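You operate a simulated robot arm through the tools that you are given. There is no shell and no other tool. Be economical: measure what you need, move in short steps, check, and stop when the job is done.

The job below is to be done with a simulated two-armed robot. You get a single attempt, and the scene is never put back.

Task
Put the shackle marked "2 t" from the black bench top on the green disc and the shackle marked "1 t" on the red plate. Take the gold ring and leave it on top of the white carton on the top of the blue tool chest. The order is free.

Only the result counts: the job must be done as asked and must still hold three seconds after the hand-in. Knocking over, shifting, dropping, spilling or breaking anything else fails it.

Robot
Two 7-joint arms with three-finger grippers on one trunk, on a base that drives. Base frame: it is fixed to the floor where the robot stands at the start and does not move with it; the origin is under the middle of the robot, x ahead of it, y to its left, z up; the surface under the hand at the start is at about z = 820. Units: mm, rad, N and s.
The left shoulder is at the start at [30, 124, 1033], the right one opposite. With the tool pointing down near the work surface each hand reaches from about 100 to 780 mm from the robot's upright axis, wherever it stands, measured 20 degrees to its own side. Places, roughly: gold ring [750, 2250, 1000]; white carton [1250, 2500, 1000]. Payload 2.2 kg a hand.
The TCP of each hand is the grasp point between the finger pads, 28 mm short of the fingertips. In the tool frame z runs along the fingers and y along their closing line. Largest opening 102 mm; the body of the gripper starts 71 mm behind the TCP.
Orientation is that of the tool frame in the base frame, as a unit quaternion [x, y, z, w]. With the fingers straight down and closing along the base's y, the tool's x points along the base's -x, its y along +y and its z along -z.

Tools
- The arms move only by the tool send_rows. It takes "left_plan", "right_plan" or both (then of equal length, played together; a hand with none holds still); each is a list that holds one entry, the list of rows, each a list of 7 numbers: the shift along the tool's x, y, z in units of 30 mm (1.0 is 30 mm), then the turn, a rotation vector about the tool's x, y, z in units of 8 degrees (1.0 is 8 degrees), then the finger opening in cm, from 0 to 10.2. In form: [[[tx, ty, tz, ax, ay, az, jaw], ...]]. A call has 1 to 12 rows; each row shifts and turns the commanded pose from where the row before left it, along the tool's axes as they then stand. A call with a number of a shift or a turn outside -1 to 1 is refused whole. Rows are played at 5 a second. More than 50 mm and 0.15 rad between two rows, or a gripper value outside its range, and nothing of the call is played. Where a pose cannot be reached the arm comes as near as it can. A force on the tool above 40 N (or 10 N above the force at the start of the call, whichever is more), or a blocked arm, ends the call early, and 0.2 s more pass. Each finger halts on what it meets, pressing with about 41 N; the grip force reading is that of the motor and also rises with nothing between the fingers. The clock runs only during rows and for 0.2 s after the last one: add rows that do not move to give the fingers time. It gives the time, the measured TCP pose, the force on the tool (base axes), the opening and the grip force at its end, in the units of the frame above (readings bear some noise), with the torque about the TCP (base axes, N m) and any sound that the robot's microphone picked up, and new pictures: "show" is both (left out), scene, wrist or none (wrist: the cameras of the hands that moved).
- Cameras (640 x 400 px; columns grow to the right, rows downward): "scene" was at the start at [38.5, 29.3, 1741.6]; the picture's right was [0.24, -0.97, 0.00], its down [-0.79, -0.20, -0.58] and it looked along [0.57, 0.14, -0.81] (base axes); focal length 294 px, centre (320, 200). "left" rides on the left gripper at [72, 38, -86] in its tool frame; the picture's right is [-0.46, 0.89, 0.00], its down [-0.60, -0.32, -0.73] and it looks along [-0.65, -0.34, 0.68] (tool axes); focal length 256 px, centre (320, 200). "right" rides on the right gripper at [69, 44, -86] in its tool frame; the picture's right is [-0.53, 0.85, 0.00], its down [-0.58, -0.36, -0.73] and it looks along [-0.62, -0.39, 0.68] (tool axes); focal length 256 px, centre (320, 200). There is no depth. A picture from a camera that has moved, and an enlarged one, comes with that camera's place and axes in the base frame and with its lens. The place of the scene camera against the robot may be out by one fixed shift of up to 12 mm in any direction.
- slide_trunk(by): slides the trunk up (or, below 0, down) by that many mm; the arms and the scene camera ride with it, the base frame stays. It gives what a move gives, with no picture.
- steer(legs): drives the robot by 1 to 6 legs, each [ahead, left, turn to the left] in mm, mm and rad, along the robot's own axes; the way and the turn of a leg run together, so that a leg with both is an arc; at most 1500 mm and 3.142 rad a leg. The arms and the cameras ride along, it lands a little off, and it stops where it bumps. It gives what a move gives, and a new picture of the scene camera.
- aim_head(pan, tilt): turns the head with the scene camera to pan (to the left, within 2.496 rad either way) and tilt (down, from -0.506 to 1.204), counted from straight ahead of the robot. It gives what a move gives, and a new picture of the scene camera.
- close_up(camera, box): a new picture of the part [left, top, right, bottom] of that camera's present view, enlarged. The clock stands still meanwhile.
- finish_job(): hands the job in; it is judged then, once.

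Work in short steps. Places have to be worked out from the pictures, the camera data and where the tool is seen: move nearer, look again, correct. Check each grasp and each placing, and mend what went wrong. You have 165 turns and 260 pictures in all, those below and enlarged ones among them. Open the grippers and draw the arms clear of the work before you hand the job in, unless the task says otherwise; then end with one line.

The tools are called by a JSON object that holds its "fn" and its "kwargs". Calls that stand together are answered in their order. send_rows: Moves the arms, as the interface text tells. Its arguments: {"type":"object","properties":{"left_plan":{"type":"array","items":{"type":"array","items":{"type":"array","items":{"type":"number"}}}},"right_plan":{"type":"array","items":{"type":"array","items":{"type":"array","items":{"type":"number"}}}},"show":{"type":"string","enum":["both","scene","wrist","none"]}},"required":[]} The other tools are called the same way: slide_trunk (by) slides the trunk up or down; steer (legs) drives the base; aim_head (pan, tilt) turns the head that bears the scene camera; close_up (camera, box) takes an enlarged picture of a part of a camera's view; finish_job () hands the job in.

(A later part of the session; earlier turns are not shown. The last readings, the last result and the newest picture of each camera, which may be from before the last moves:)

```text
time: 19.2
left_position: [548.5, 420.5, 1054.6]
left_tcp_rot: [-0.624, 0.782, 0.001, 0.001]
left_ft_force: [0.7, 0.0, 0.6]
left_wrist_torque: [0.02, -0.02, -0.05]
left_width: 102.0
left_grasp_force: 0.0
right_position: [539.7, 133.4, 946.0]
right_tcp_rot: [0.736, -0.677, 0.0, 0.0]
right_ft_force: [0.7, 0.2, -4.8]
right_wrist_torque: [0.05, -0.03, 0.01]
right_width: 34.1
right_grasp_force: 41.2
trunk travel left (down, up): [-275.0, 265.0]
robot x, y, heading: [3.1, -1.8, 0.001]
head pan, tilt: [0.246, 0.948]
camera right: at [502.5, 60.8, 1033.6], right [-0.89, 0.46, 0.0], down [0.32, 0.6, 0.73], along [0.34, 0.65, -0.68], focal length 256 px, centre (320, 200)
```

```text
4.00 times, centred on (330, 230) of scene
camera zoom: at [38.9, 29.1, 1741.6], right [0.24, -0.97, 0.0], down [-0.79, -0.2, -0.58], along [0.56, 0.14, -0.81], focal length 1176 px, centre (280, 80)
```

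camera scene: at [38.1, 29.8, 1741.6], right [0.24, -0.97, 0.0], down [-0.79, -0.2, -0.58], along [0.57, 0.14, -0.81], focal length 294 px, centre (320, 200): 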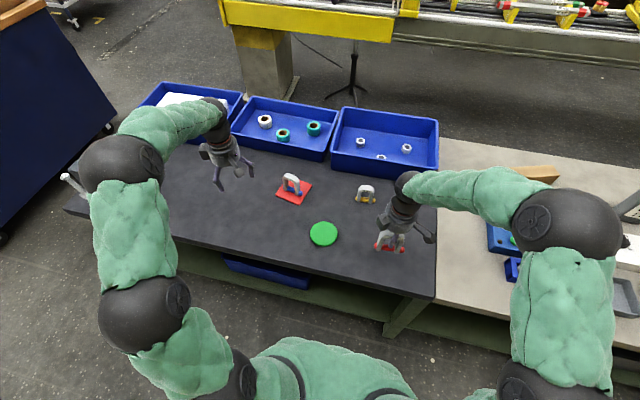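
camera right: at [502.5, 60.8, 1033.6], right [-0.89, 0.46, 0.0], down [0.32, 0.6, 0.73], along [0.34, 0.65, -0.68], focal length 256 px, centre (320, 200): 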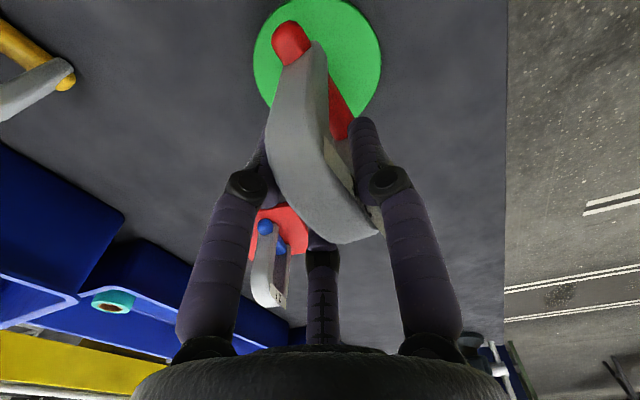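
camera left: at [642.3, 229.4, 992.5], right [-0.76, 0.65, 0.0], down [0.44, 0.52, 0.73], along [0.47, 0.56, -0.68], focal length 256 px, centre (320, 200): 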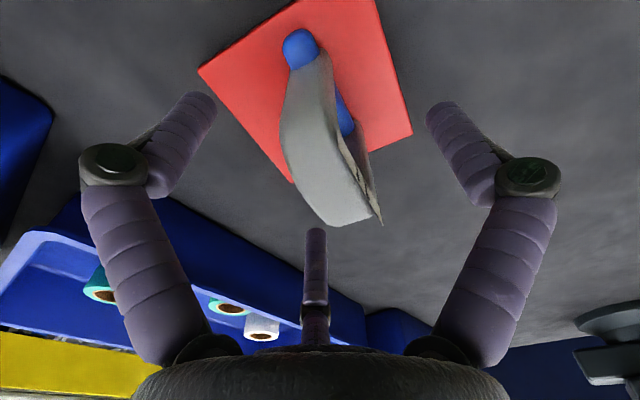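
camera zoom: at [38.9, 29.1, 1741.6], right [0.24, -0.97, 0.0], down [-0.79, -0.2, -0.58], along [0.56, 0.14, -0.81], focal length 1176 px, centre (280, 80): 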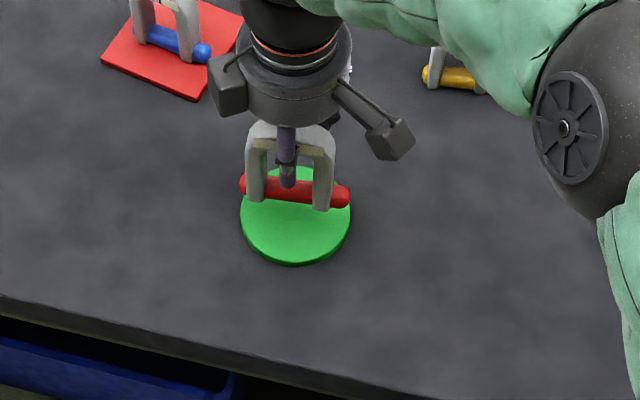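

Scene and wrist views disagree by about 1 cm on the disc's y. I zoom the wrist view to settle it.

{"fn": "close_up", "kwargs": {"camera": "right", "box": [230, 0, 406, 130]}}

{"fn": "close_up", "kwargs": {"camera": "scene", "box": [300, 210, 348, 250]}}

```text
3.08 times, centred on (318, 65) of right
camera zoom: at [502.5, 60.8, 1033.6], right [-0.89, 0.46, 0.0], down [0.32, 0.6, 0.73], along [0.34, 0.65, -0.68], focal length 788 px, centre (326, 615)
```

zoom: 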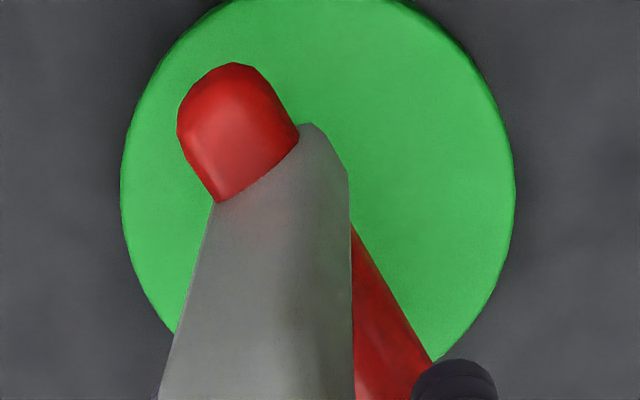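

```text
10.00 times, centred on (324, 230) of scene
camera zoom: at [38.9, 29.1, 1741.6], right [0.24, -0.97, 0.0], down [-0.79, -0.2, -0.58], along [0.56, 0.14, -0.81], focal length 2940 px, centre (280, -100)
```

zoom: 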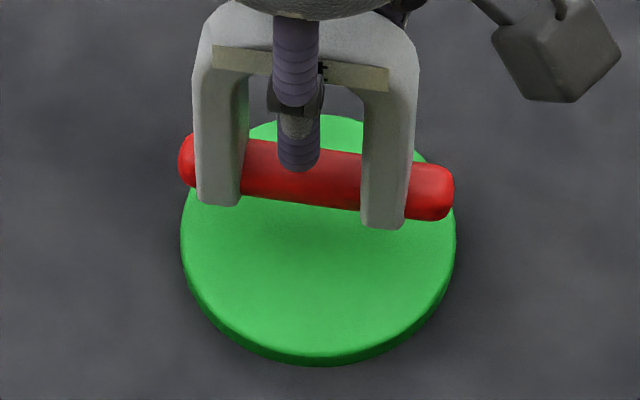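

After correcting for perspective, both views put the disc at about [538.5,131.5], under the shackle. I lower most of the way, then creep.

{"fn": "send_rows", "kwargs": {"right_plan": [[[0.05, 0.03, 0.6, 0, 0, 0, 0], [0, 0, 0.5, 0, 0, 0, 0], [0, 0, 0.08, 0, 0, 0, 0], [0, 0, 0.08, 0, 0, 0, 0], [0, 0, 0, 0, 0, 0, 0]]], "show": "none"}}

```text
time: 20.4
left_position: [548.0, 421.4, 1054.1]
left_tcp_rot: [-0.624, 0.782, 0.0, 0.0]
left_ft_force: [0.1, 0.1, -0.1]
left_wrist_torque: [-0.03, -0.01, -0.02]
left_width: 102.0
left_grasp_force: 0.1
right_position: [538.9, 131.5, 908.2]
right_tcp_rot: [0.736, -0.677, 0.0, 0.0]
right_ft_force: [0.3, 0.7, -6.0]
right_wrist_torque: [0.0, -0.06, 0.0]
right_width: 34.1
right_grasp_force: 40.9
trunk travel left (down, up): [-275.0, 265.0]
robot x, y, heading: [1.1, 0.9, -0.001]
head pan, tilt: [0.246, 0.948]
```

No contact yet, so I creep further.

{"fn": "send_rows", "kwargs": {"right_plan": [[[0, 0, 0.06, 0, 0, 0, 0], [0, 0, 0.06, 0, 0, 0, 0], [0, 0, 0, 0, 0, 0, 0]]], "show": "none"}}

```text
time: 21.2
left_position: [547.8, 420.7, 1054.9]
left_tcp_rot: [-0.624, 0.782, 0.0, 0.0]
left_ft_force: [-0.7, -0.1, 1.2]
left_wrist_torque: [0.01, 0.02, -0.03]
left_width: 102.1
left_grasp_force: 0.1
right_position: [537.5, 131.6, 906.8]
right_tcp_rot: [0.736, -0.677, 0.001, -0.002]
right_ft_force: [-4.7, -0.9, 14.6]
right_wrist_torque: [-0.13, 0.25, 0.0]
right_width: 34.0
right_grasp_force: 40.4
trunk travel left (down, up): [-275.0, 265.0]
robot x, y, heading: [-4.7, -1.9, -0.002]
head pan, tilt: [0.246, 0.948]
```

Contact at +14.6 N. I ease up slightly and open.

{"fn": "send_rows", "kwargs": {"right_plan": [[[0, 0, -0.03, 0, 0, 0, 0], [0, 0, 0, 0, 0, 0, 3.2], [0, 0, 0, 0, 0, 0, 3.8], [0, 0, 0, 0, 0, 0, 5], [0, 0, 0, 0, 0, 0, 7], [0, 0, 0, 0, 0, 0, 10.2], [0, 0, 0, 0, 0, 0, 10.2]]], "show": "wrist"}}

{"fn": "close_up", "kwargs": {"camera": "scene", "box": [290, 190, 362, 250]}}

```text
time: 22.8
left_position: [546.8, 422.7, 1052.4]
left_tcp_rot: [-0.623, 0.782, 0.001, 0.0]
left_ft_force: [-0.6, 0.6, -0.3]
left_wrist_torque: [0.0, 0.01, 0.01]
left_width: 101.8
left_grasp_force: 0.1
right_position: [538.1, 130.8, 905.5]
right_tcp_rot: [0.737, -0.676, -0.001, 0.0]
right_ft_force: [-0.1, -0.1, 0.2]
right_wrist_torque: [0.0, 0.03, 0.04]
right_width: 101.9
right_grasp_force: 0.1
trunk travel left (down, up): [-275.0, 265.0]
robot x, y, heading: [-0.4, -1.9, -0.003]
head pan, tilt: [0.246, 0.948]
camera right: at [501.7, 59.1, 992.7], right [-0.89, 0.46, 0.0], down [0.32, 0.6, 0.73], along [0.34, 0.65, -0.68], focal length 256 px, centre (320, 200)
```

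right: 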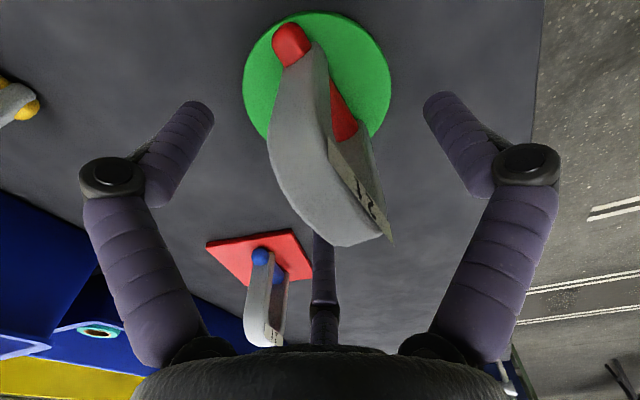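

```text
6.67 times, centred on (326, 220) of scene
camera zoom: at [38.6, 29.5, 1741.6], right [0.24, -0.97, 0.0], down [-0.79, -0.2, -0.58], along [0.57, 0.14, -0.81], focal length 1960 px, centre (280, 67)
```

zoom: 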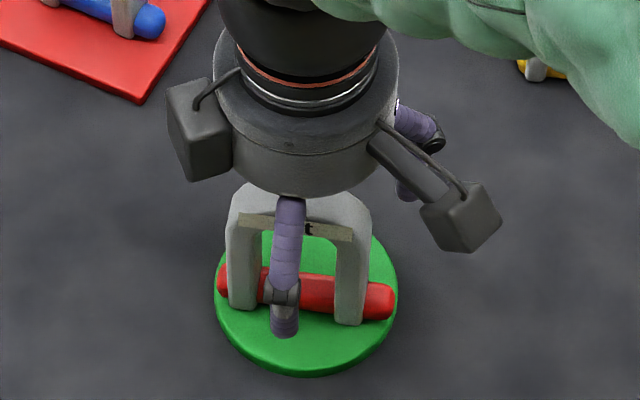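

2 t stands on the disc. I lift the right hand straight up, then draw both hands in for driving.

{"fn": "send_rows", "kwargs": {"right_plan": [[[0, 0, -0.9, 0, 0, 0, 10.2], [0, 0, -1, 0, 0, 0, 10.2], [0, 0, -1, 0, 0, 0, 10.2], [0, 0, -1, 0, 0, 0, 10.2], [0, 0, -1, 0, 0, 0, 10.2], [0.9, 0.74, 0, 0, 0, 0, 10.2], [0.9, 0.74, 0, 0, 0, 0, 10.2], [0.9, 0.74, 0, 0, 0, 0, 10.2], [0.9, 0.74, 0, 0, 0, 0, 10.2], [0.9, 0.74, 0, 0, 0, 0, 10.2], [0.9, 0.74, 0, 0, 0, 0, 10.2], [0.9, 0.74, 0, 0, 0, 0, 10.2]]], "left_plan": [[[0, 0, -0.3, 0, 0, 0, 10.2], [0, 0, 0, 0, 0, 0, 10.2], [0, 0, 0, 0, 0, 0, 10.2], [0, 0, 0, 0, 0, 0, 10.2], [0, 0, 0, 0, 0, 0, 10.2], [0.4, 0.61, 0, 0, 0, 0, 10.2], [0.4, 0.61, 0, 0, 0, 0, 10.2], [0.4, 0.61, 0, 0, 0, 0, 10.2], [0.4, 0.61, 0, 0, 0, 0, 10.2], [0.4, 0.61, 0, 0, 0, 0, 10.2], [0.4, 0.61, 0, 0, 0, 0, 10.2], [0.4, 0.61, 0, 0, 0, 0, 10.2]]], "show": "scene"}}

{"fn": "aim_head", "kwargs": {"pan": 1.15, "tilt": 0.4}}

```text
time: 25.4
left_position: [401.9, 366.3, 1063.5]
left_tcp_rot: [-0.623, 0.782, 0.0, 0.002]
left_ft_force: [-0.3, -0.4, 0.5]
left_wrist_torque: [0.04, -0.04, -0.01]
left_width: 101.6
left_grasp_force: 0.0
right_position: [397.3, -70.8, 1054.6]
right_tcp_rot: [0.737, -0.676, 0.0, -0.002]
right_ft_force: [0.3, -1.5, -0.1]
right_wrist_torque: [0.03, 0.0, -0.02]
right_width: 102.1
right_grasp_force: 0.1
trunk travel left (down, up): [-275.0, 265.0]
robot x, y, heading: [0.9, 2.6, 0.003]
head pan, tilt: [0.246, 0.948]
camera scene: at [36.5, 28.0, 1741.7], right [0.24, -0.97, 0.0], down [-0.79, -0.2, -0.58], along [0.57, 0.14, -0.81], focal length 294 px, centre (320, 200)
```

scene: 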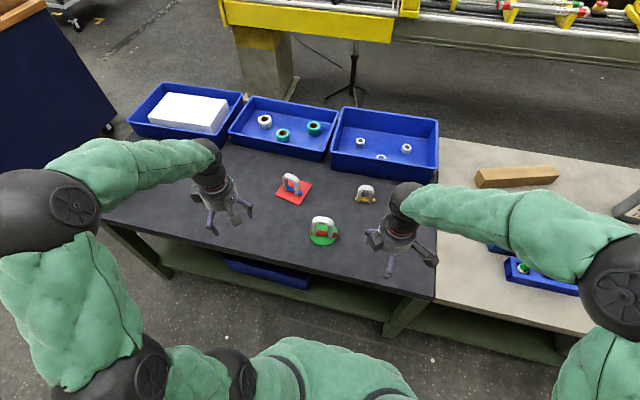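

```text
time: 26.6
left_position: [403.4, 365.3, 1062.4]
left_tcp_rot: [-0.624, 0.781, 0.0, 0.0]
left_ft_force: [1.0, 0.6, -0.1]
left_wrist_torque: [0.01, 0.02, 0.01]
left_width: 102.1
left_grasp_force: 0.0
right_position: [399.9, -68.9, 1053.2]
right_tcp_rot: [0.736, -0.677, 0.001, 0.001]
right_ft_force: [-0.7, -0.6, 0.1]
right_wrist_torque: [-0.03, -0.02, 0.02]
right_width: 102.0
right_grasp_force: 0.0
trunk travel left (down, up): [-275.0, 265.0]
robot x, y, heading: [-2.2, 3.8, -0.003]
head pan, tilt: [1.15, 0.4]
camera scene: at [5.7, 96.1, 1788.2], right [0.91, -0.41, 0.0], down [-0.16, -0.36, -0.92], along [0.38, 0.84, -0.39], focal length 294 px, centre (320, 200)
```

scene: 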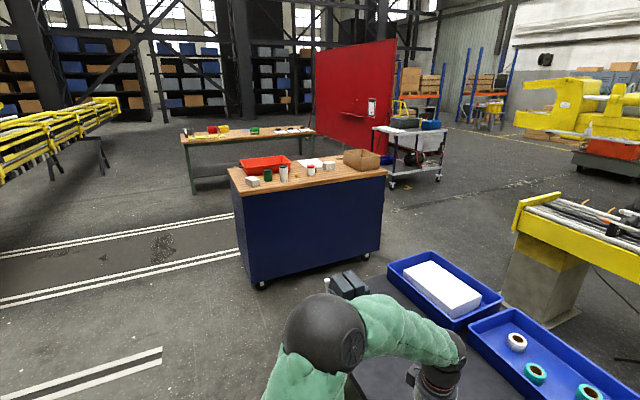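

The blue tool chest with a wooden top is ahead to the left. I zoom in on its top.

{"fn": "close_up", "kwargs": {"camera": "scene", "box": [225, 130, 395, 230]}}

{"fn": "close_up", "kwargs": {"camera": "scene", "box": [235, 145, 315, 195]}}

```text
3.76 times, centred on (310, 180) of scene
camera zoom: at [5.7, 96.1, 1788.2], right [0.91, -0.41, 0.0], down [-0.16, -0.36, -0.92], along [0.38, 0.84, -0.39], focal length 1107 px, centre (358, 275)
```

zoom: 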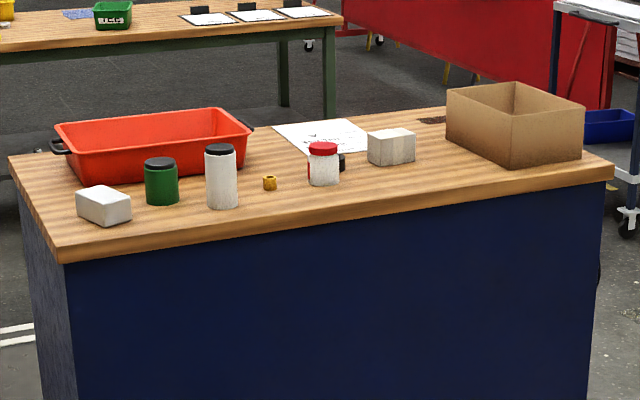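

```text
8.00 times, centred on (275, 170) of scene
camera zoom: at [5.7, 96.1, 1788.2], right [0.91, -0.41, 0.0], down [-0.16, -0.36, -0.92], along [0.38, 0.84, -0.39], focal length 2352 px, centre (680, 440)
```

zoom: 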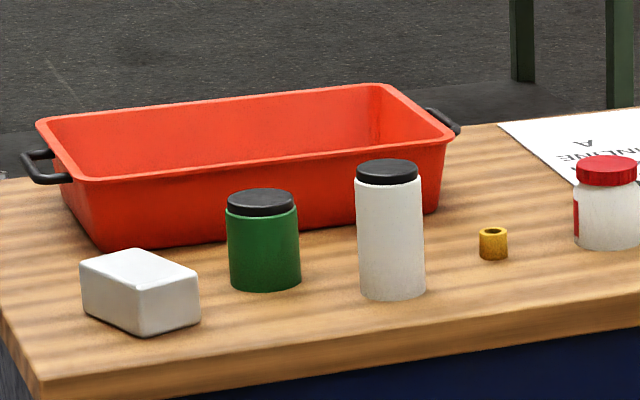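

The gold ring stands on the chest at about [790,2300]. The white carton is the paler box near [1200,2500], with jars and a red tray near the ring. I raise the trunk so the hands clear the chest, then drive left in open floor.

{"fn": "slide_trunk", "kwargs": {"by": 220}}

{"fn": "steer", "kwargs": {"legs": [[0, 1500, 0], [0, 80, 0], [0, 0, 1.571]]}}

```text
time: 28.9
left_position: [403.3, 366.4, 1282.5]
left_tcp_rot: [-0.624, 0.782, -0.001, 0.0]
left_ft_force: [0.6, 0.4, -0.1]
left_wrist_torque: [0.01, 0.02, 0.02]
left_width: 102.1
left_grasp_force: 0.1
right_position: [400.1, -69.2, 1272.2]
right_tcp_rot: [0.736, -0.677, -0.001, 0.0]
right_ft_force: [-0.4, 0.4, -0.4]
right_wrist_torque: [0.03, 0.0, -0.01]
right_width: 102.0
right_grasp_force: 0.1
trunk travel left (down, up): [-495.0, 45.0]
robot x, y, heading: [3.0, -0.6, -0.004]
head pan, tilt: [1.15, 0.4]
```

```text
time: 40.8
left_position: [-360.7, 1978.9, 1283.9]
left_tcp_rot: [0.994, -0.11, 0.001, 0.0]
left_ft_force: [0.8, -0.1, -0.3]
left_wrist_torque: [0.01, 0.0, 0.0]
left_width: 101.8
left_grasp_force: 0.0
right_position: [74.6, 1975.2, 1273.3]
right_tcp_rot: [0.999, 0.042, 0.001, 0.0]
right_ft_force: [-0.3, 0.6, 0.4]
right_wrist_torque: [-0.02, 0.02, 0.0]
right_width: 101.9
right_grasp_force: 0.0
trunk travel left (down, up): [-495.0, 45.0]
robot x, y, heading: [4.2, 1579.4, 1.575]
head pan, tilt: [1.15, 0.4]
camera scene: at [-81.5, 1594.8, 2008.2], right [0.41, 0.91, 0.0], down [0.36, -0.16, -0.92], along [-0.84, 0.37, -0.39], focal length 294 px, centre (320, 200)
```

scene: 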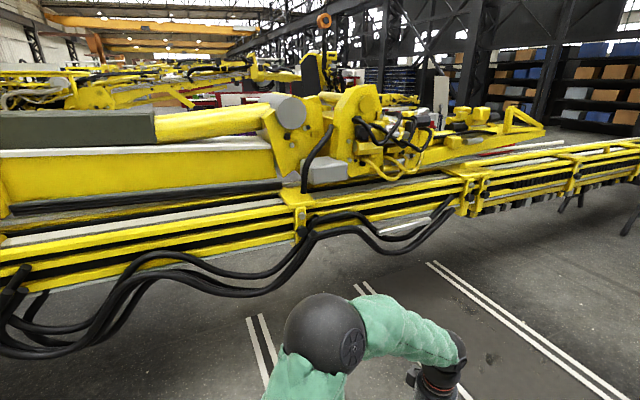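

Arrived and turned to face +y. I aim the head toward the chest.

{"fn": "aim_head", "kwargs": {"pan": -0.8, "tilt": 0.75}}

```text
time: 42.7
left_position: [-361.6, 1978.6, 1282.9]
left_tcp_rot: [0.994, -0.11, 0.001, 0.0]
left_ft_force: [0.6, -0.1, -0.9]
left_wrist_torque: [0.01, 0.02, 0.01]
left_width: 101.8
left_grasp_force: 0.0
right_position: [74.9, 1974.9, 1273.4]
right_tcp_rot: [0.999, 0.043, -0.001, 0.0]
right_ft_force: [0.0, -0.3, 0.0]
right_wrist_torque: [-0.05, 0.0, 0.01]
right_width: 101.7
right_grasp_force: 0.0
trunk travel left (down, up): [-495.0, 45.0]
robot x, y, heading: [6.9, 1579.5, 1.571]
head pan, tilt: [-0.799, 0.75]
camera scene: at [62.5, 1615.0, 1977.1], right [0.7, -0.72, 0.0], down [-0.49, -0.48, -0.73], along [0.52, 0.51, -0.68], focal length 294 px, centre (320, 200)
```

scene: 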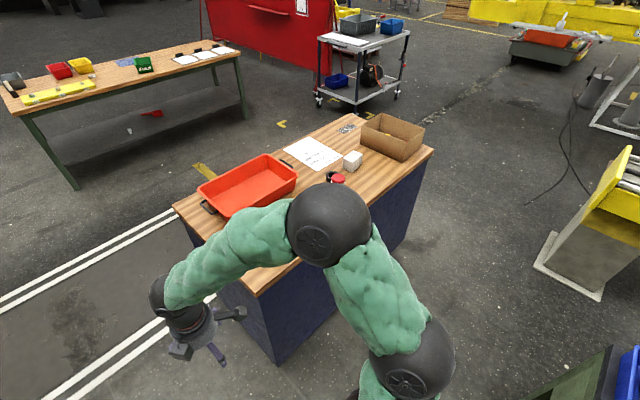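

The chest front is at y ≈ 2185 and its top at z ≈ 960. I drive right to x ≈ 580, then ahead, stopping about 440 mm from the chest, and look down at it.

{"fn": "steer", "kwargs": {"legs": [[0, -573, 0], [150, 0, 0]]}}

{"fn": "aim_head", "kwargs": {"pan": -0.3, "tilt": 0.85}}

```text
time: 47.0
left_position: [216.7, 2127.8, 1283.4]
left_tcp_rot: [0.994, -0.113, 0.0, 0.0]
left_ft_force: [-0.8, 0.2, 0.0]
left_wrist_torque: [0.01, -0.04, -0.03]
left_width: 102.1
left_grasp_force: 0.1
right_position: [652.7, 2121.4, 1272.6]
right_tcp_rot: [0.999, 0.041, 0.0, 0.0]
right_ft_force: [-0.1, -0.3, 0.4]
right_wrist_torque: [0.01, 0.0, 0.02]
right_width: 102.0
right_grasp_force: 0.1
trunk travel left (down, up): [-495.0, 45.0]
robot x, y, heading: [581.9, 1721.2, 1.566]
head pan, tilt: [-0.799, 0.75]
camera scene: at [637.8, 1761.6, 1977.1], right [0.69, -0.72, 0.0], down [-0.49, -0.47, -0.73], along [0.53, 0.51, -0.68], focal length 294 px, centre (320, 200)
```

scene: 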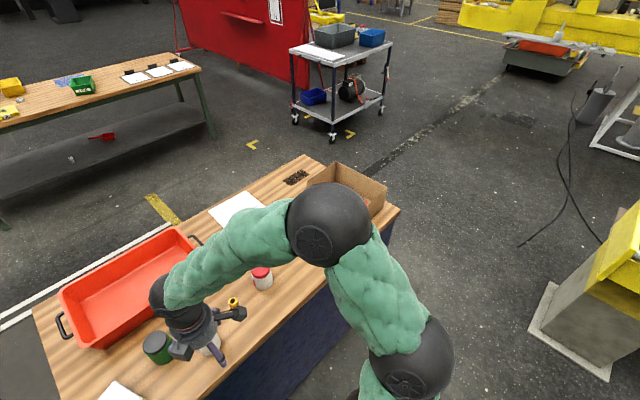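

```text
time: 47.9
left_position: [216.9, 2126.9, 1283.8]
left_tcp_rot: [0.994, -0.113, 0.0, 0.0]
left_ft_force: [-0.6, -0.2, -0.3]
left_wrist_torque: [0.05, 0.04, -0.04]
left_width: 102.0
left_grasp_force: 0.1
right_position: [652.8, 2122.9, 1274.3]
right_tcp_rot: [0.999, 0.04, 0.0, 0.0]
right_ft_force: [-0.3, 1.0, -0.2]
right_wrist_torque: [0.0, -0.02, 0.01]
right_width: 102.0
right_grasp_force: 0.0
trunk travel left (down, up): [-495.0, 45.0]
robot x, y, heading: [581.5, 1724.4, 1.564]
head pan, tilt: [-0.3, 0.85]
camera scene: at [602.1, 1778.8, 1969.1], right [0.95, -0.3, 0.0], down [-0.23, -0.72, -0.66], along [0.2, 0.63, -0.75], focal length 294 px, centre (320, 200)
```

scene: 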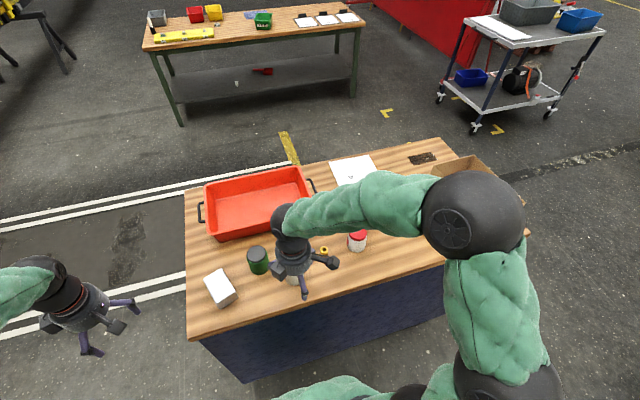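

I zoom in on the ring and its neighbours.

{"fn": "close_up", "kwargs": {"camera": "scene", "box": [240, 210, 400, 310]}}

{"fn": "close_up", "kwargs": {"camera": "right", "box": [0, 0, 640, 400]}}

```text
4.00 times, centred on (320, 260) of scene
camera zoom: at [602.1, 1778.8, 1969.1], right [0.95, -0.3, 0.0], down [-0.23, -0.72, -0.66], along [0.2, 0.63, -0.75], focal length 1176 px, centre (320, -40)
```

zoom: 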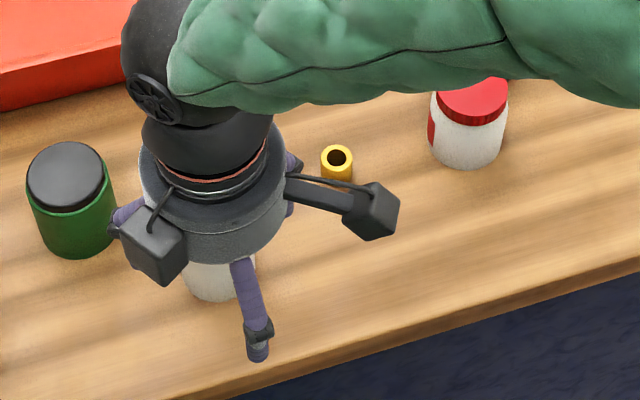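

```text
1.00 times, centred on (320, 200) of right (not enlarged: the box is as wide or as high as the picture)
camera zoom: at [725.8, 2084.6, 1360.1], right [-0.47, -0.89, 0.0], down [-0.6, 0.32, 0.73], along [-0.65, 0.34, -0.68], focal length 256 px, centre (320, 200)
```

zoom: 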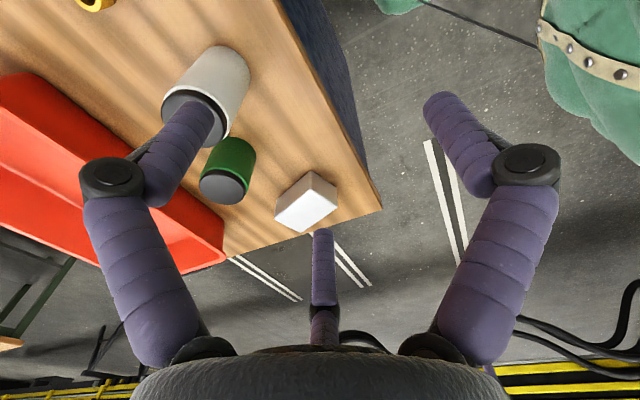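

The ring is about [797,2340] with z ≈ 1000, roughly 130 mm from the red-lid jar and 150 mm from the white jar. I bring the right hand over it, staying high.

{"fn": "send_rows", "kwargs": {"right_plan": [[[0.675, -0.854, 0, 0, 0, 0, 10.2], [0.675, -0.854, 0, 0, 0, 0, 10.2], [0.675, -0.854, 0, 0, 0, 0, 10.2], [0.675, -0.854, 0, 0, 0, 0, 10.2], [0.675, -0.854, 0, 0, 0, 0, 10.2], [0.675, -0.854, 0, 0, 0, 0, 10.2], [0.675, -0.854, 0, 0, 0, 0, 10.2], [0.675, -0.854, 0, 0, 0, 0, 10.2], [0, 0, 0, 0, 0, 0, 10.2]]], "show": "none"}}

{"fn": "send_rows", "kwargs": {"right_plan": [[[0, 0, 0, 0, 0, 0.94, 8], [0, 0, 0, 0, 0, 0.94, 8], [0, 0, 0, 0, 0, 0.94, 8], [0, 0, 0, 0, 0, 0.94, 8], [0, 0, 0, 0, 0, 0.94, 8], [0, 0, 0, 0, 0, 0.94, 8], [0, 0, 0, 0, 0, 0.94, 8], [0, 0, 0, 0, 0, 0.94, 8], [0, 0, 0, 0, 0, 0, 8]]]}}

```text
time: 49.9
left_position: [216.7, 2128.0, 1283.4]
left_tcp_rot: [0.993, -0.114, 0.0, 0.0]
left_ft_force: [0.5, -0.6, 0.3]
left_wrist_torque: [-0.02, 0.0, 0.0]
left_width: 101.9
left_grasp_force: 0.0
right_position: [797.2, 2340.2, 1274.2]
right_tcp_rot: [0.999, 0.04, 0.001, 0.001]
right_ft_force: [0.2, -0.4, 0.5]
right_wrist_torque: [0.02, -0.03, 0.02]
right_width: 102.0
right_grasp_force: 0.1
trunk travel left (down, up): [-495.0, 45.0]
robot x, y, heading: [581.4, 1724.0, 1.564]
head pan, tilt: [-0.3, 0.85]
```

```text
time: 51.9
left_position: [217.1, 2127.9, 1282.0]
left_tcp_rot: [0.994, -0.113, 0.001, 0.0]
left_ft_force: [-0.1, 0.1, -0.3]
left_wrist_torque: [-0.02, -0.03, 0.0]
left_width: 102.3
left_grasp_force: 0.1
right_position: [798.4, 2340.2, 1272.5]
right_tcp_rot: [0.884, -0.467, 0.0, 0.0]
right_ft_force: [-1.0, 0.2, -0.2]
right_wrist_torque: [-0.02, 0.0, 0.02]
right_width: 80.0
right_grasp_force: 0.0
trunk travel left (down, up): [-495.0, 45.0]
robot x, y, heading: [581.8, 1719.9, 1.562]
head pan, tilt: [-0.3, 0.85]
camera scene: at [602.0, 1780.1, 1969.1], right [0.95, -0.3, 0.0], down [-0.23, -0.72, -0.66], along [0.2, 0.63, -0.75], focal length 294 px, centre (320, 200)
camera right: at [801.2, 2258.8, 1360.0], right [-1.0, -0.03, 0.0], down [-0.02, 0.68, 0.73], along [-0.03, 0.73, -0.68], focal length 256 px, centre (320, 200)
```

scene: 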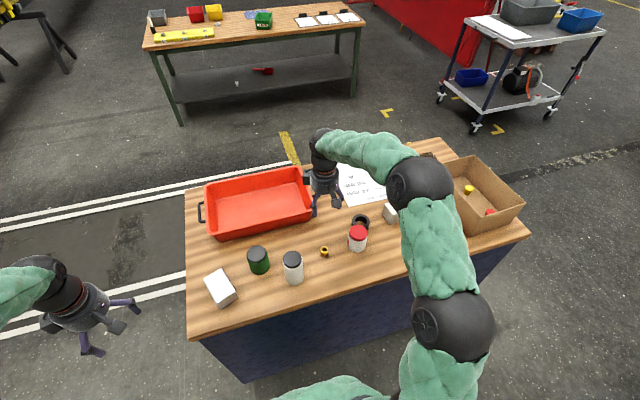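
right: 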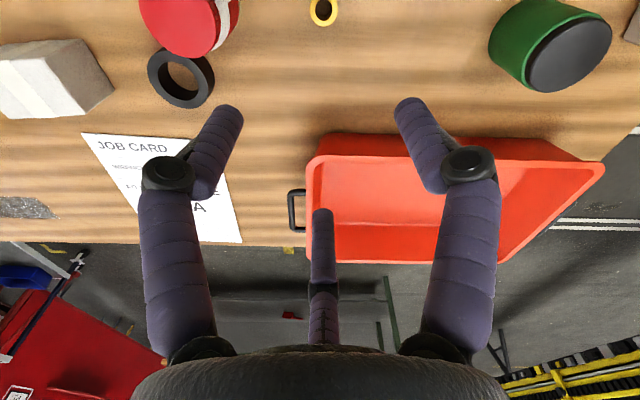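

The ring is nearly under the hand, with a black ring beside the red-lid jar. I zoom both cameras to triangulate the ring and the chest-top height.

{"fn": "close_up", "kwargs": {"camera": "scene", "box": [270, 190, 430, 290]}}

{"fn": "close_up", "kwargs": {"camera": "right", "box": [80, 0, 400, 200]}}

```text
4.00 times, centred on (350, 240) of scene
camera zoom: at [602.0, 1780.1, 1969.1], right [0.95, -0.3, 0.0], down [-0.23, -0.72, -0.66], along [0.2, 0.63, -0.75], focal length 1176 px, centre (200, 40)
```

zoom: 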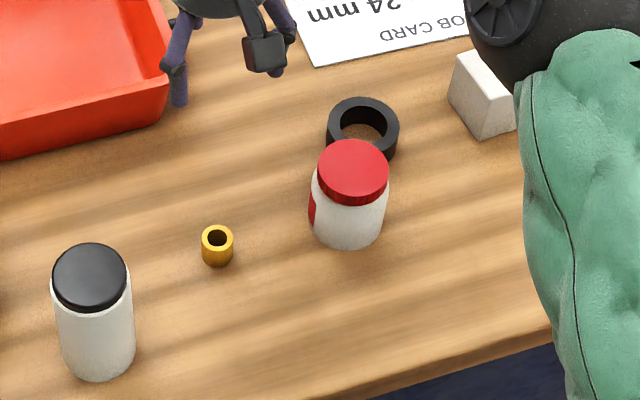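

```text
2.00 times, centred on (240, 100) of right
camera zoom: at [801.2, 2258.8, 1360.0], right [-1.0, -0.03, 0.0], down [-0.02, 0.68, 0.73], along [-0.03, 0.73, -0.68], focal length 512 px, centre (480, 400)
```

zoom: 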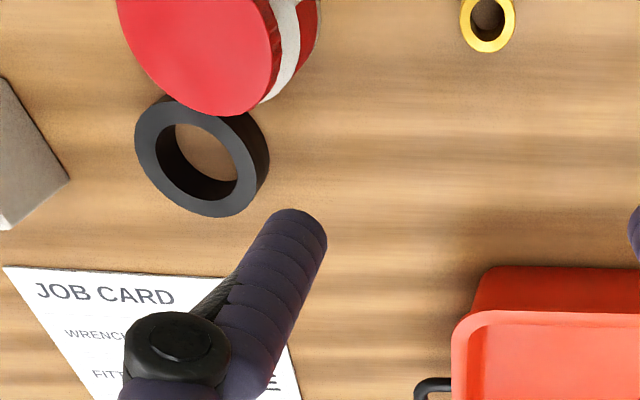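

The ring's height is poorly fixed from here. I go down 80 mm and slightly toward the front to triangulate with the wrist camera alone.

{"fn": "send_rows", "kwargs": {"right_plan": [[[0.14, 0.09, 0.89, 0, 0, 0, 8], [0.14, 0.09, 0.89, 0, 0, 0, 8], [0.14, 0.09, 0.89, 0, 0, 0, 8], [0, 0, 0, 0, 0, 0, 8]]], "show": "wrist"}}

{"fn": "close_up", "kwargs": {"camera": "right", "box": [200, 0, 400, 120]}}

```text
time: 52.9
left_position: [216.8, 2129.6, 1282.1]
left_tcp_rot: [0.994, -0.113, 0.0, 0.0]
left_ft_force: [-0.5, -0.5, 0.0]
left_wrist_torque: [0.02, 0.01, 0.01]
left_width: 101.8
left_grasp_force: 0.1
right_position: [797.8, 2325.0, 1193.4]
right_tcp_rot: [0.885, -0.466, 0.0, 0.0]
right_ft_force: [0.4, 0.8, -0.8]
right_wrist_torque: [-0.01, 0.01, 0.01]
right_width: 79.9
right_grasp_force: 0.0
trunk travel left (down, up): [-495.0, 45.0]
robot x, y, heading: [581.1, 1723.9, 1.567]
head pan, tilt: [-0.3, 0.85]
camera right: at [801.2, 2243.6, 1279.8], right [-1.0, -0.04, 0.0], down [-0.02, 0.68, 0.73], along [-0.03, 0.73, -0.68], focal length 256 px, centre (320, 200)
```

right: 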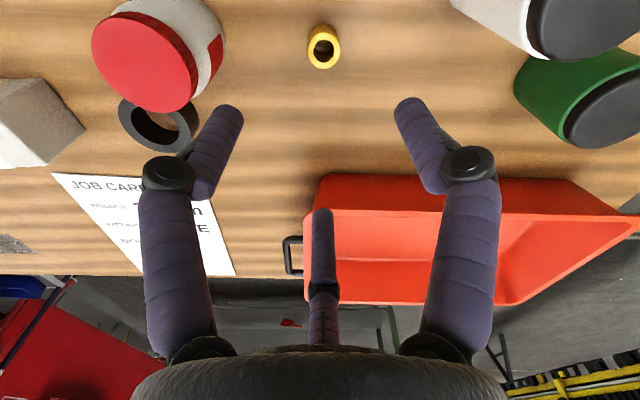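

```text
3.20 times, centred on (300, 60) of right
camera zoom: at [801.2, 2243.6, 1279.8], right [-1.0, -0.04, 0.0], down [-0.02, 0.68, 0.73], along [-0.03, 0.73, -0.68], focal length 819 px, centre (384, 648)
```

zoom: 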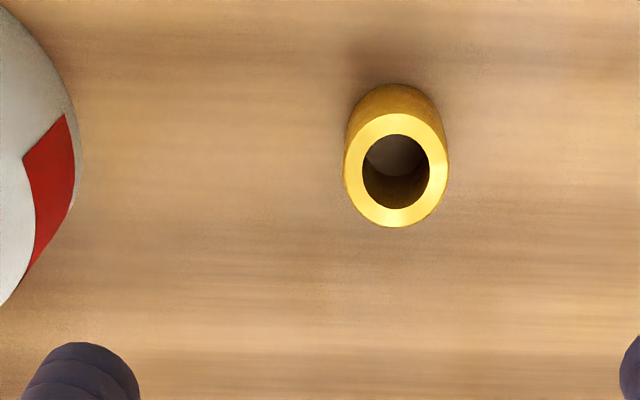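

The ring is about 30 mm across, its top at z ≈ 1005–1015, at [796,2325] and almost exactly below the TCP. I go down another 60 mm and re-measure.

{"fn": "send_rows", "kwargs": {"right_plan": [[[-0.05, 0.03, 1, 0, 0, 0, 7], [0, 0, 1, 0, 0, 0, 7], [0, 0, 0, 0, 0, 0, 7]]]}}

{"fn": "close_up", "kwargs": {"camera": "right", "box": [220, 20, 420, 145]}}

```text
time: 53.7
left_position: [216.5, 2129.4, 1283.0]
left_tcp_rot: [0.994, -0.113, 0.0, 0.001]
left_ft_force: [-0.1, -0.2, 0.1]
left_wrist_torque: [0.03, 0.03, -0.03]
left_width: 101.9
left_grasp_force: 0.1
right_position: [797.3, 2326.5, 1133.8]
right_tcp_rot: [0.885, -0.466, -0.001, 0.0]
right_ft_force: [0.6, -0.6, 0.5]
right_wrist_torque: [0.02, -0.01, 0.01]
right_width: 70.1
right_grasp_force: 0.0
trunk travel left (down, up): [-495.0, 45.0]
robot x, y, heading: [580.7, 1721.9, 1.567]
head pan, tilt: [-0.3, 0.85]
camera scene: at [601.8, 1779.4, 1969.1], right [0.95, -0.3, 0.0], down [-0.23, -0.72, -0.66], along [0.2, 0.63, -0.75], focal length 294 px, centre (320, 200)
camera right: at [799.9, 2244.3, 1220.5], right [-1.0, -0.04, 0.0], down [-0.02, 0.68, 0.73], along [-0.03, 0.73, -0.68], focal length 256 px, centre (320, 200)
```

scene: 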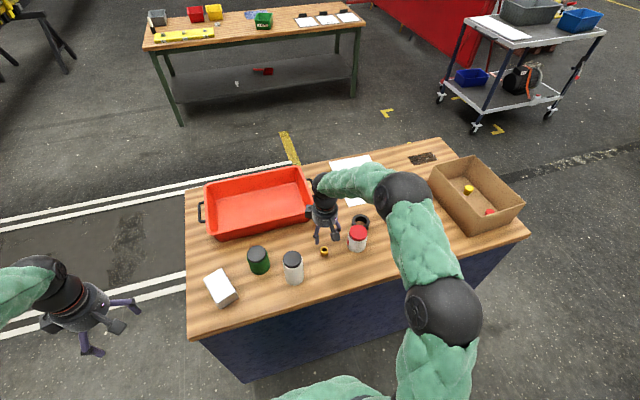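
right: 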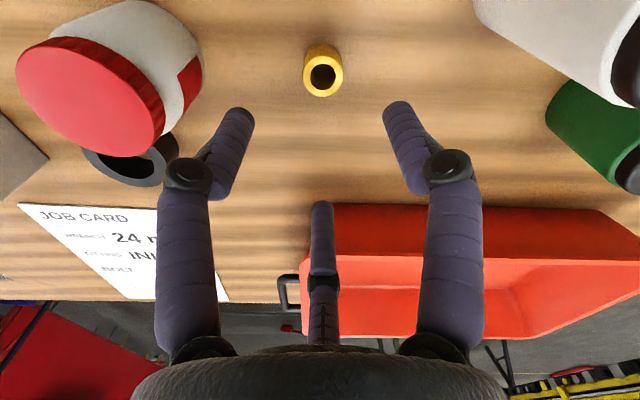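

```text
3.20 times, centred on (320, 82) of right
camera zoom: at [799.9, 2244.3, 1220.5], right [-1.0, -0.04, 0.0], down [-0.02, 0.68, 0.73], along [-0.03, 0.73, -0.68], focal length 819 px, centre (320, 576)
```

zoom: 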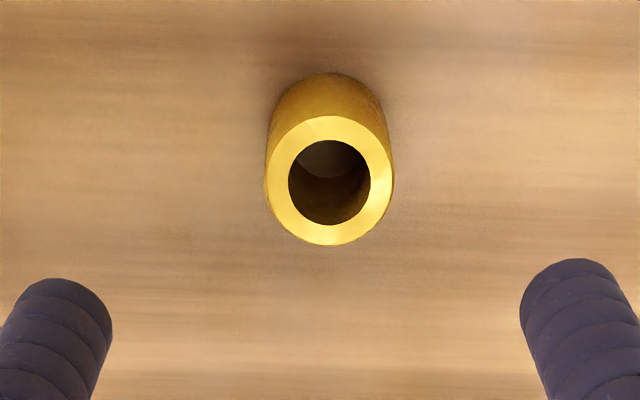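

The ring's top is at z ≈ 1022 and the chest surface ≈ 994, centre [795,2322]. I centre on it and go down to TCP ≈ 1045, then check.

{"fn": "send_rows", "kwargs": {"right_plan": [[[0.08, 0.15, 0.8, 0, 0, 0, 7], [0, 0, 0.8, 0, 0, 0, 7], [0, 0, 0.8, 0, 0, 0, 7], [0, 0, 0.5, 0, 0, 0, 7], [0, 0, 0, 0, 0, 0, 7]]], "show": "wrist"}}

{"fn": "close_up", "kwargs": {"camera": "scene", "box": [270, 190, 430, 290]}}

```text
time: 54.9
left_position: [216.5, 2129.0, 1282.6]
left_tcp_rot: [0.994, -0.113, 0.0, 0.0]
left_ft_force: [-0.6, 0.1, 0.4]
left_wrist_torque: [-0.02, 0.02, -0.04]
left_width: 102.0
left_grasp_force: 0.2
right_position: [793.9, 2320.5, 1045.8]
right_tcp_rot: [0.884, -0.467, 0.001, 0.0]
right_ft_force: [-0.1, 0.7, -0.3]
right_wrist_torque: [-0.02, 0.01, 0.01]
right_width: 69.6
right_grasp_force: 0.1
trunk travel left (down, up): [-495.0, 45.0]
robot x, y, heading: [584.8, 1724.6, 1.565]
head pan, tilt: [-0.3, 0.85]
camera right: at [797.3, 2239.6, 1132.7], right [-1.0, -0.04, 0.0], down [-0.02, 0.68, 0.73], along [-0.03, 0.73, -0.68], focal length 256 px, centre (320, 200)
```

right: 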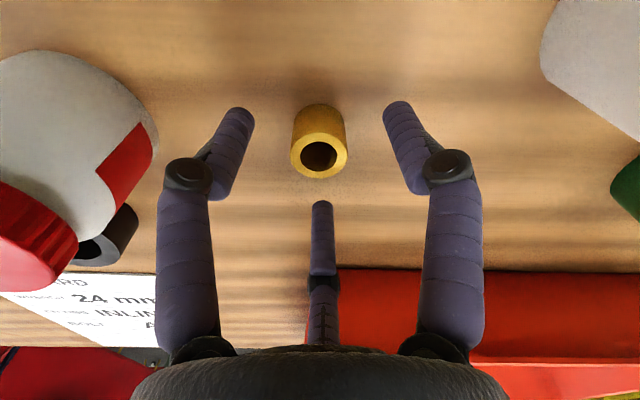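

```text
4.00 times, centred on (350, 240) of scene
camera zoom: at [601.9, 1780.0, 1969.1], right [0.95, -0.3, 0.0], down [-0.23, -0.72, -0.66], along [0.2, 0.63, -0.75], focal length 1176 px, centre (200, 40)
```

zoom: 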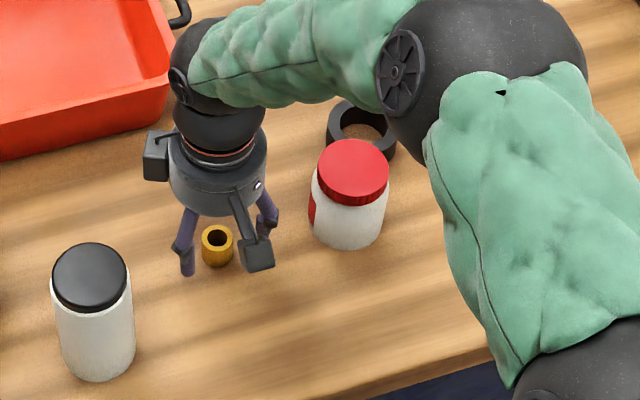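

Well centred, with both jars clear. I go down the last 17 mm and close.

{"fn": "send_rows", "kwargs": {"right_plan": [[[-0.05, -0.04, 0.3, 0, 0, 0, 7], [0, 0, 0.26, 0, 0, 0, 7], [0, 0, 0, 0, 0, 0, 5], [0, 0, 0, 0, 0, 0, 4], [0, 0, 0, 0, 0, 0, 3], [0, 0, 0, 0, 0, 0, 1.5], [0, 0, 0, 0, 0, 0, 0], [0, 0, 0, 0, 0, 0, 0]]], "show": "wrist"}}

```text
time: 56.7
left_position: [217.4, 2129.6, 1283.2]
left_tcp_rot: [0.994, -0.113, 0.0, 0.0]
left_ft_force: [0.3, -0.2, -0.5]
left_wrist_torque: [-0.01, 0.02, 0.0]
left_width: 102.0
left_grasp_force: 0.2
right_position: [794.4, 2322.5, 1029.7]
right_tcp_rot: [0.885, -0.466, -0.001, 0.0]
right_ft_force: [1.3, 0.5, 0.7]
right_wrist_torque: [0.0, 0.01, 0.01]
right_width: 28.7
right_grasp_force: 41.0
trunk travel left (down, up): [-495.0, 45.0]
robot x, y, heading: [579.6, 1726.6, 1.563]
head pan, tilt: [-0.3, 0.85]
camera right: at [797.5, 2241.6, 1116.1], right [-1.0, -0.04, 0.0], down [-0.02, 0.68, 0.73], along [-0.03, 0.73, -0.68], focal length 256 px, centre (320, 200)
```

right: 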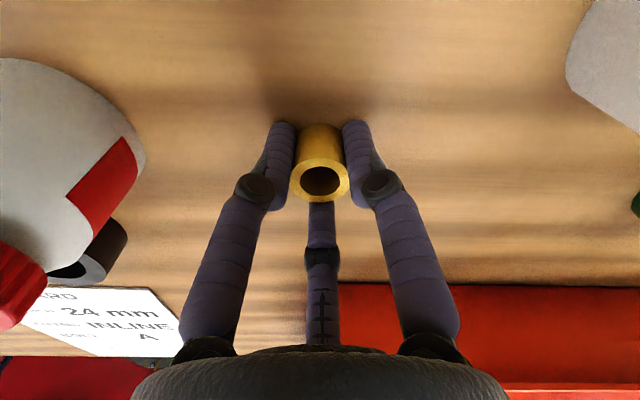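

Gripped at 28.7 mm. I lift straight up 190 mm.

{"fn": "send_rows", "kwargs": {"right_plan": [[[0, 0, -0.5, 0, 0, 0, 0], [0, 0, -1, 0, 0, 0, 0], [0, 0, -1, 0, 0, 0, 0], [0, 0, -1, 0, 0, 0, 0], [0, 0, -1, 0, 0, 0, 0], [0, 0, -1, 0, 0, 0, 0], [0, 0, -1, 0, 0, 0, 0], [0, 0, 0, 0, 0, 0, 0]]]}}

{"fn": "close_up", "kwargs": {"camera": "scene", "box": [290, 130, 530, 280]}}

```text
time: 58.5
left_position: [216.1, 2129.3, 1283.2]
left_tcp_rot: [0.994, -0.113, -0.001, 0.0]
left_ft_force: [-0.2, -0.3, 0.0]
left_wrist_torque: [-0.01, 0.03, 0.02]
left_width: 101.7
left_grasp_force: 0.1
right_position: [795.6, 2323.2, 1225.3]
right_tcp_rot: [0.885, -0.466, 0.0, 0.002]
right_ft_force: [-0.7, 0.3, -0.8]
right_wrist_torque: [-0.03, 0.0, -0.02]
right_width: 28.6
right_grasp_force: 41.2
trunk travel left (down, up): [-495.0, 45.0]
robot x, y, heading: [582.4, 1720.8, 1.565]
head pan, tilt: [-0.3, 0.85]
camera scene: at [602.2, 1781.0, 1969.0], right [0.95, -0.3, 0.0], down [-0.23, -0.72, -0.66], along [0.2, 0.63, -0.75], focal length 294 px, centre (320, 200)
camera right: at [798.5, 2243.1, 1311.5], right [-1.0, -0.04, 0.0], down [-0.02, 0.68, 0.73], along [-0.03, 0.73, -0.68], focal length 256 px, centre (320, 200)
```

scene: 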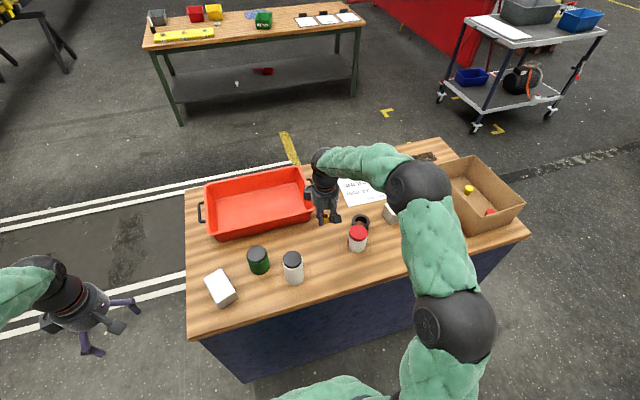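
right: 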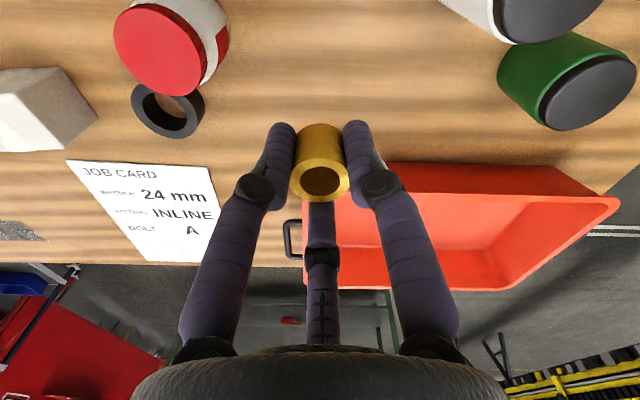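

```text
2.67 times, centred on (410, 205) of scene
camera zoom: at [602.2, 1781.0, 1969.0], right [0.95, -0.3, 0.0], down [-0.23, -0.72, -0.66], along [0.2, 0.63, -0.75], focal length 784 px, centre (80, 187)
```

zoom: 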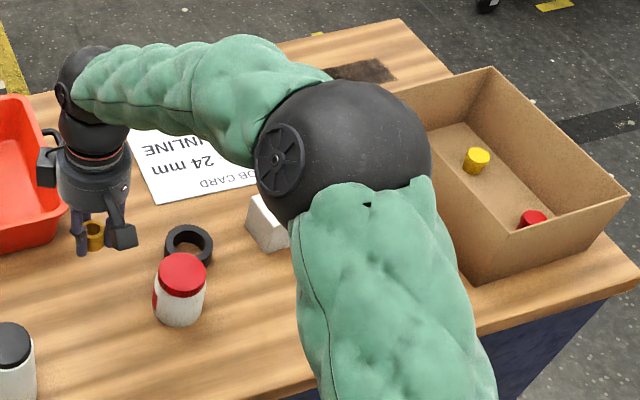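

The ring is held. The carton works out to about [1105,2410]. I drive right 320 mm with the ring carried high.

{"fn": "steer", "kwargs": {"legs": [[0, -320, 0]]}}

{"fn": "close_up", "kwargs": {"camera": "right", "box": [0, 0, 640, 400]}}

```text
time: 60.7
left_position: [539.9, 2127.7, 1283.8]
left_tcp_rot: [0.994, -0.113, 0.0, -0.001]
left_ft_force: [-0.2, 0.1, -0.2]
left_wrist_torque: [0.02, 0.02, -0.04]
left_width: 101.8
left_grasp_force: 0.1
right_position: [1120.0, 2322.8, 1224.9]
right_tcp_rot: [0.885, -0.466, 0.0, 0.0]
right_ft_force: [0.7, -0.1, -1.6]
right_wrist_torque: [-0.04, -0.01, -0.01]
right_width: 28.4
right_grasp_force: 41.2
trunk travel left (down, up): [-495.0, 45.0]
robot x, y, heading: [906.4, 1722.4, 1.572]
head pan, tilt: [-0.3, 0.85]
camera scene: at [927.2, 1778.9, 1969.1], right [0.95, -0.3, 0.0], down [-0.23, -0.72, -0.66], along [0.2, 0.63, -0.75], focal length 294 px, centre (320, 200)
```

scene: 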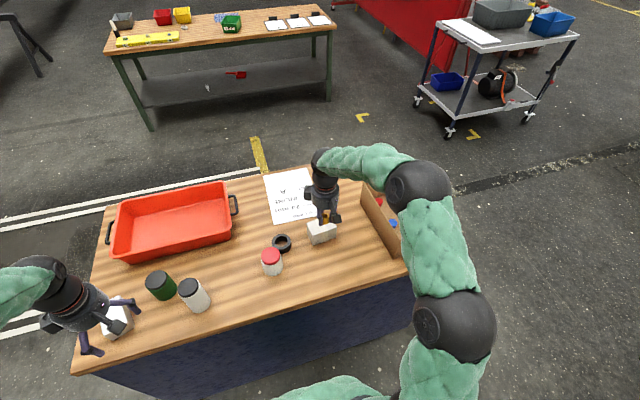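

```text
1.00 times, centred on (320, 200) of right (not enlarged: the box is as wide or as high as the picture)
camera zoom: at [1123.6, 2241.4, 1311.5], right [-1.0, -0.04, 0.0], down [-0.03, 0.68, 0.73], along [-0.03, 0.73, -0.68], focal length 256 px, centre (320, 200)
```

zoom: 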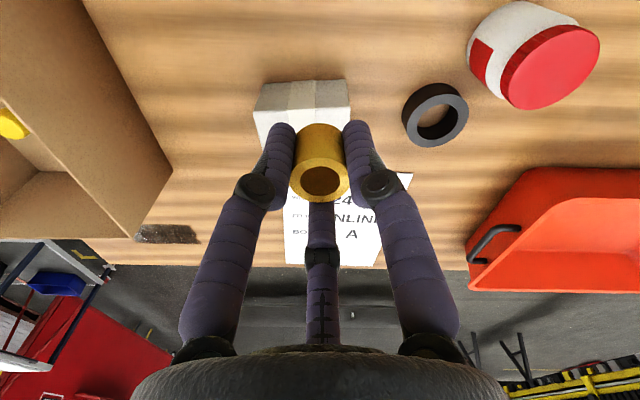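

{"fn": "close_up", "kwargs": {"camera": "right", "box": [220, 60, 380, 160]}}

{"fn": "close_up", "kwargs": {"camera": "scene", "box": [250, 190, 410, 290]}}

```text
4.00 times, centred on (300, 110) of right
camera zoom: at [1123.6, 2241.4, 1311.5], right [-1.0, -0.04, 0.0], down [-0.03, 0.68, 0.73], along [-0.03, 0.73, -0.68], focal length 1024 px, centre (400, 560)
```

zoom: 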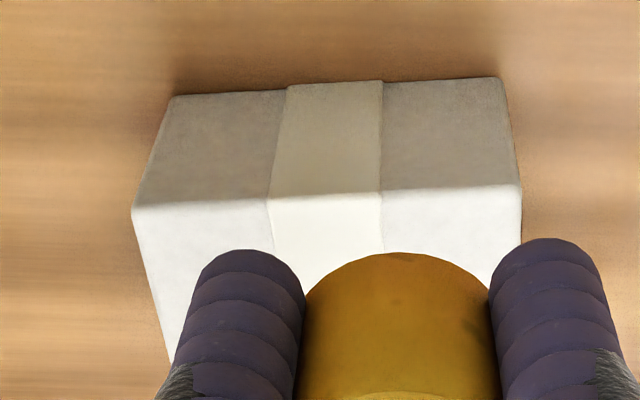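

```text
4.00 times, centred on (330, 240) of scene
camera zoom: at [927.2, 1778.9, 1969.1], right [0.95, -0.3, 0.0], down [-0.23, -0.72, -0.66], along [0.2, 0.63, -0.75], focal length 1176 px, centre (280, 40)
```

zoom: 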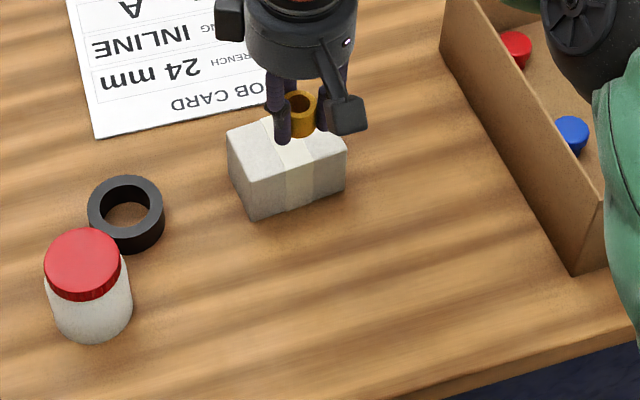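

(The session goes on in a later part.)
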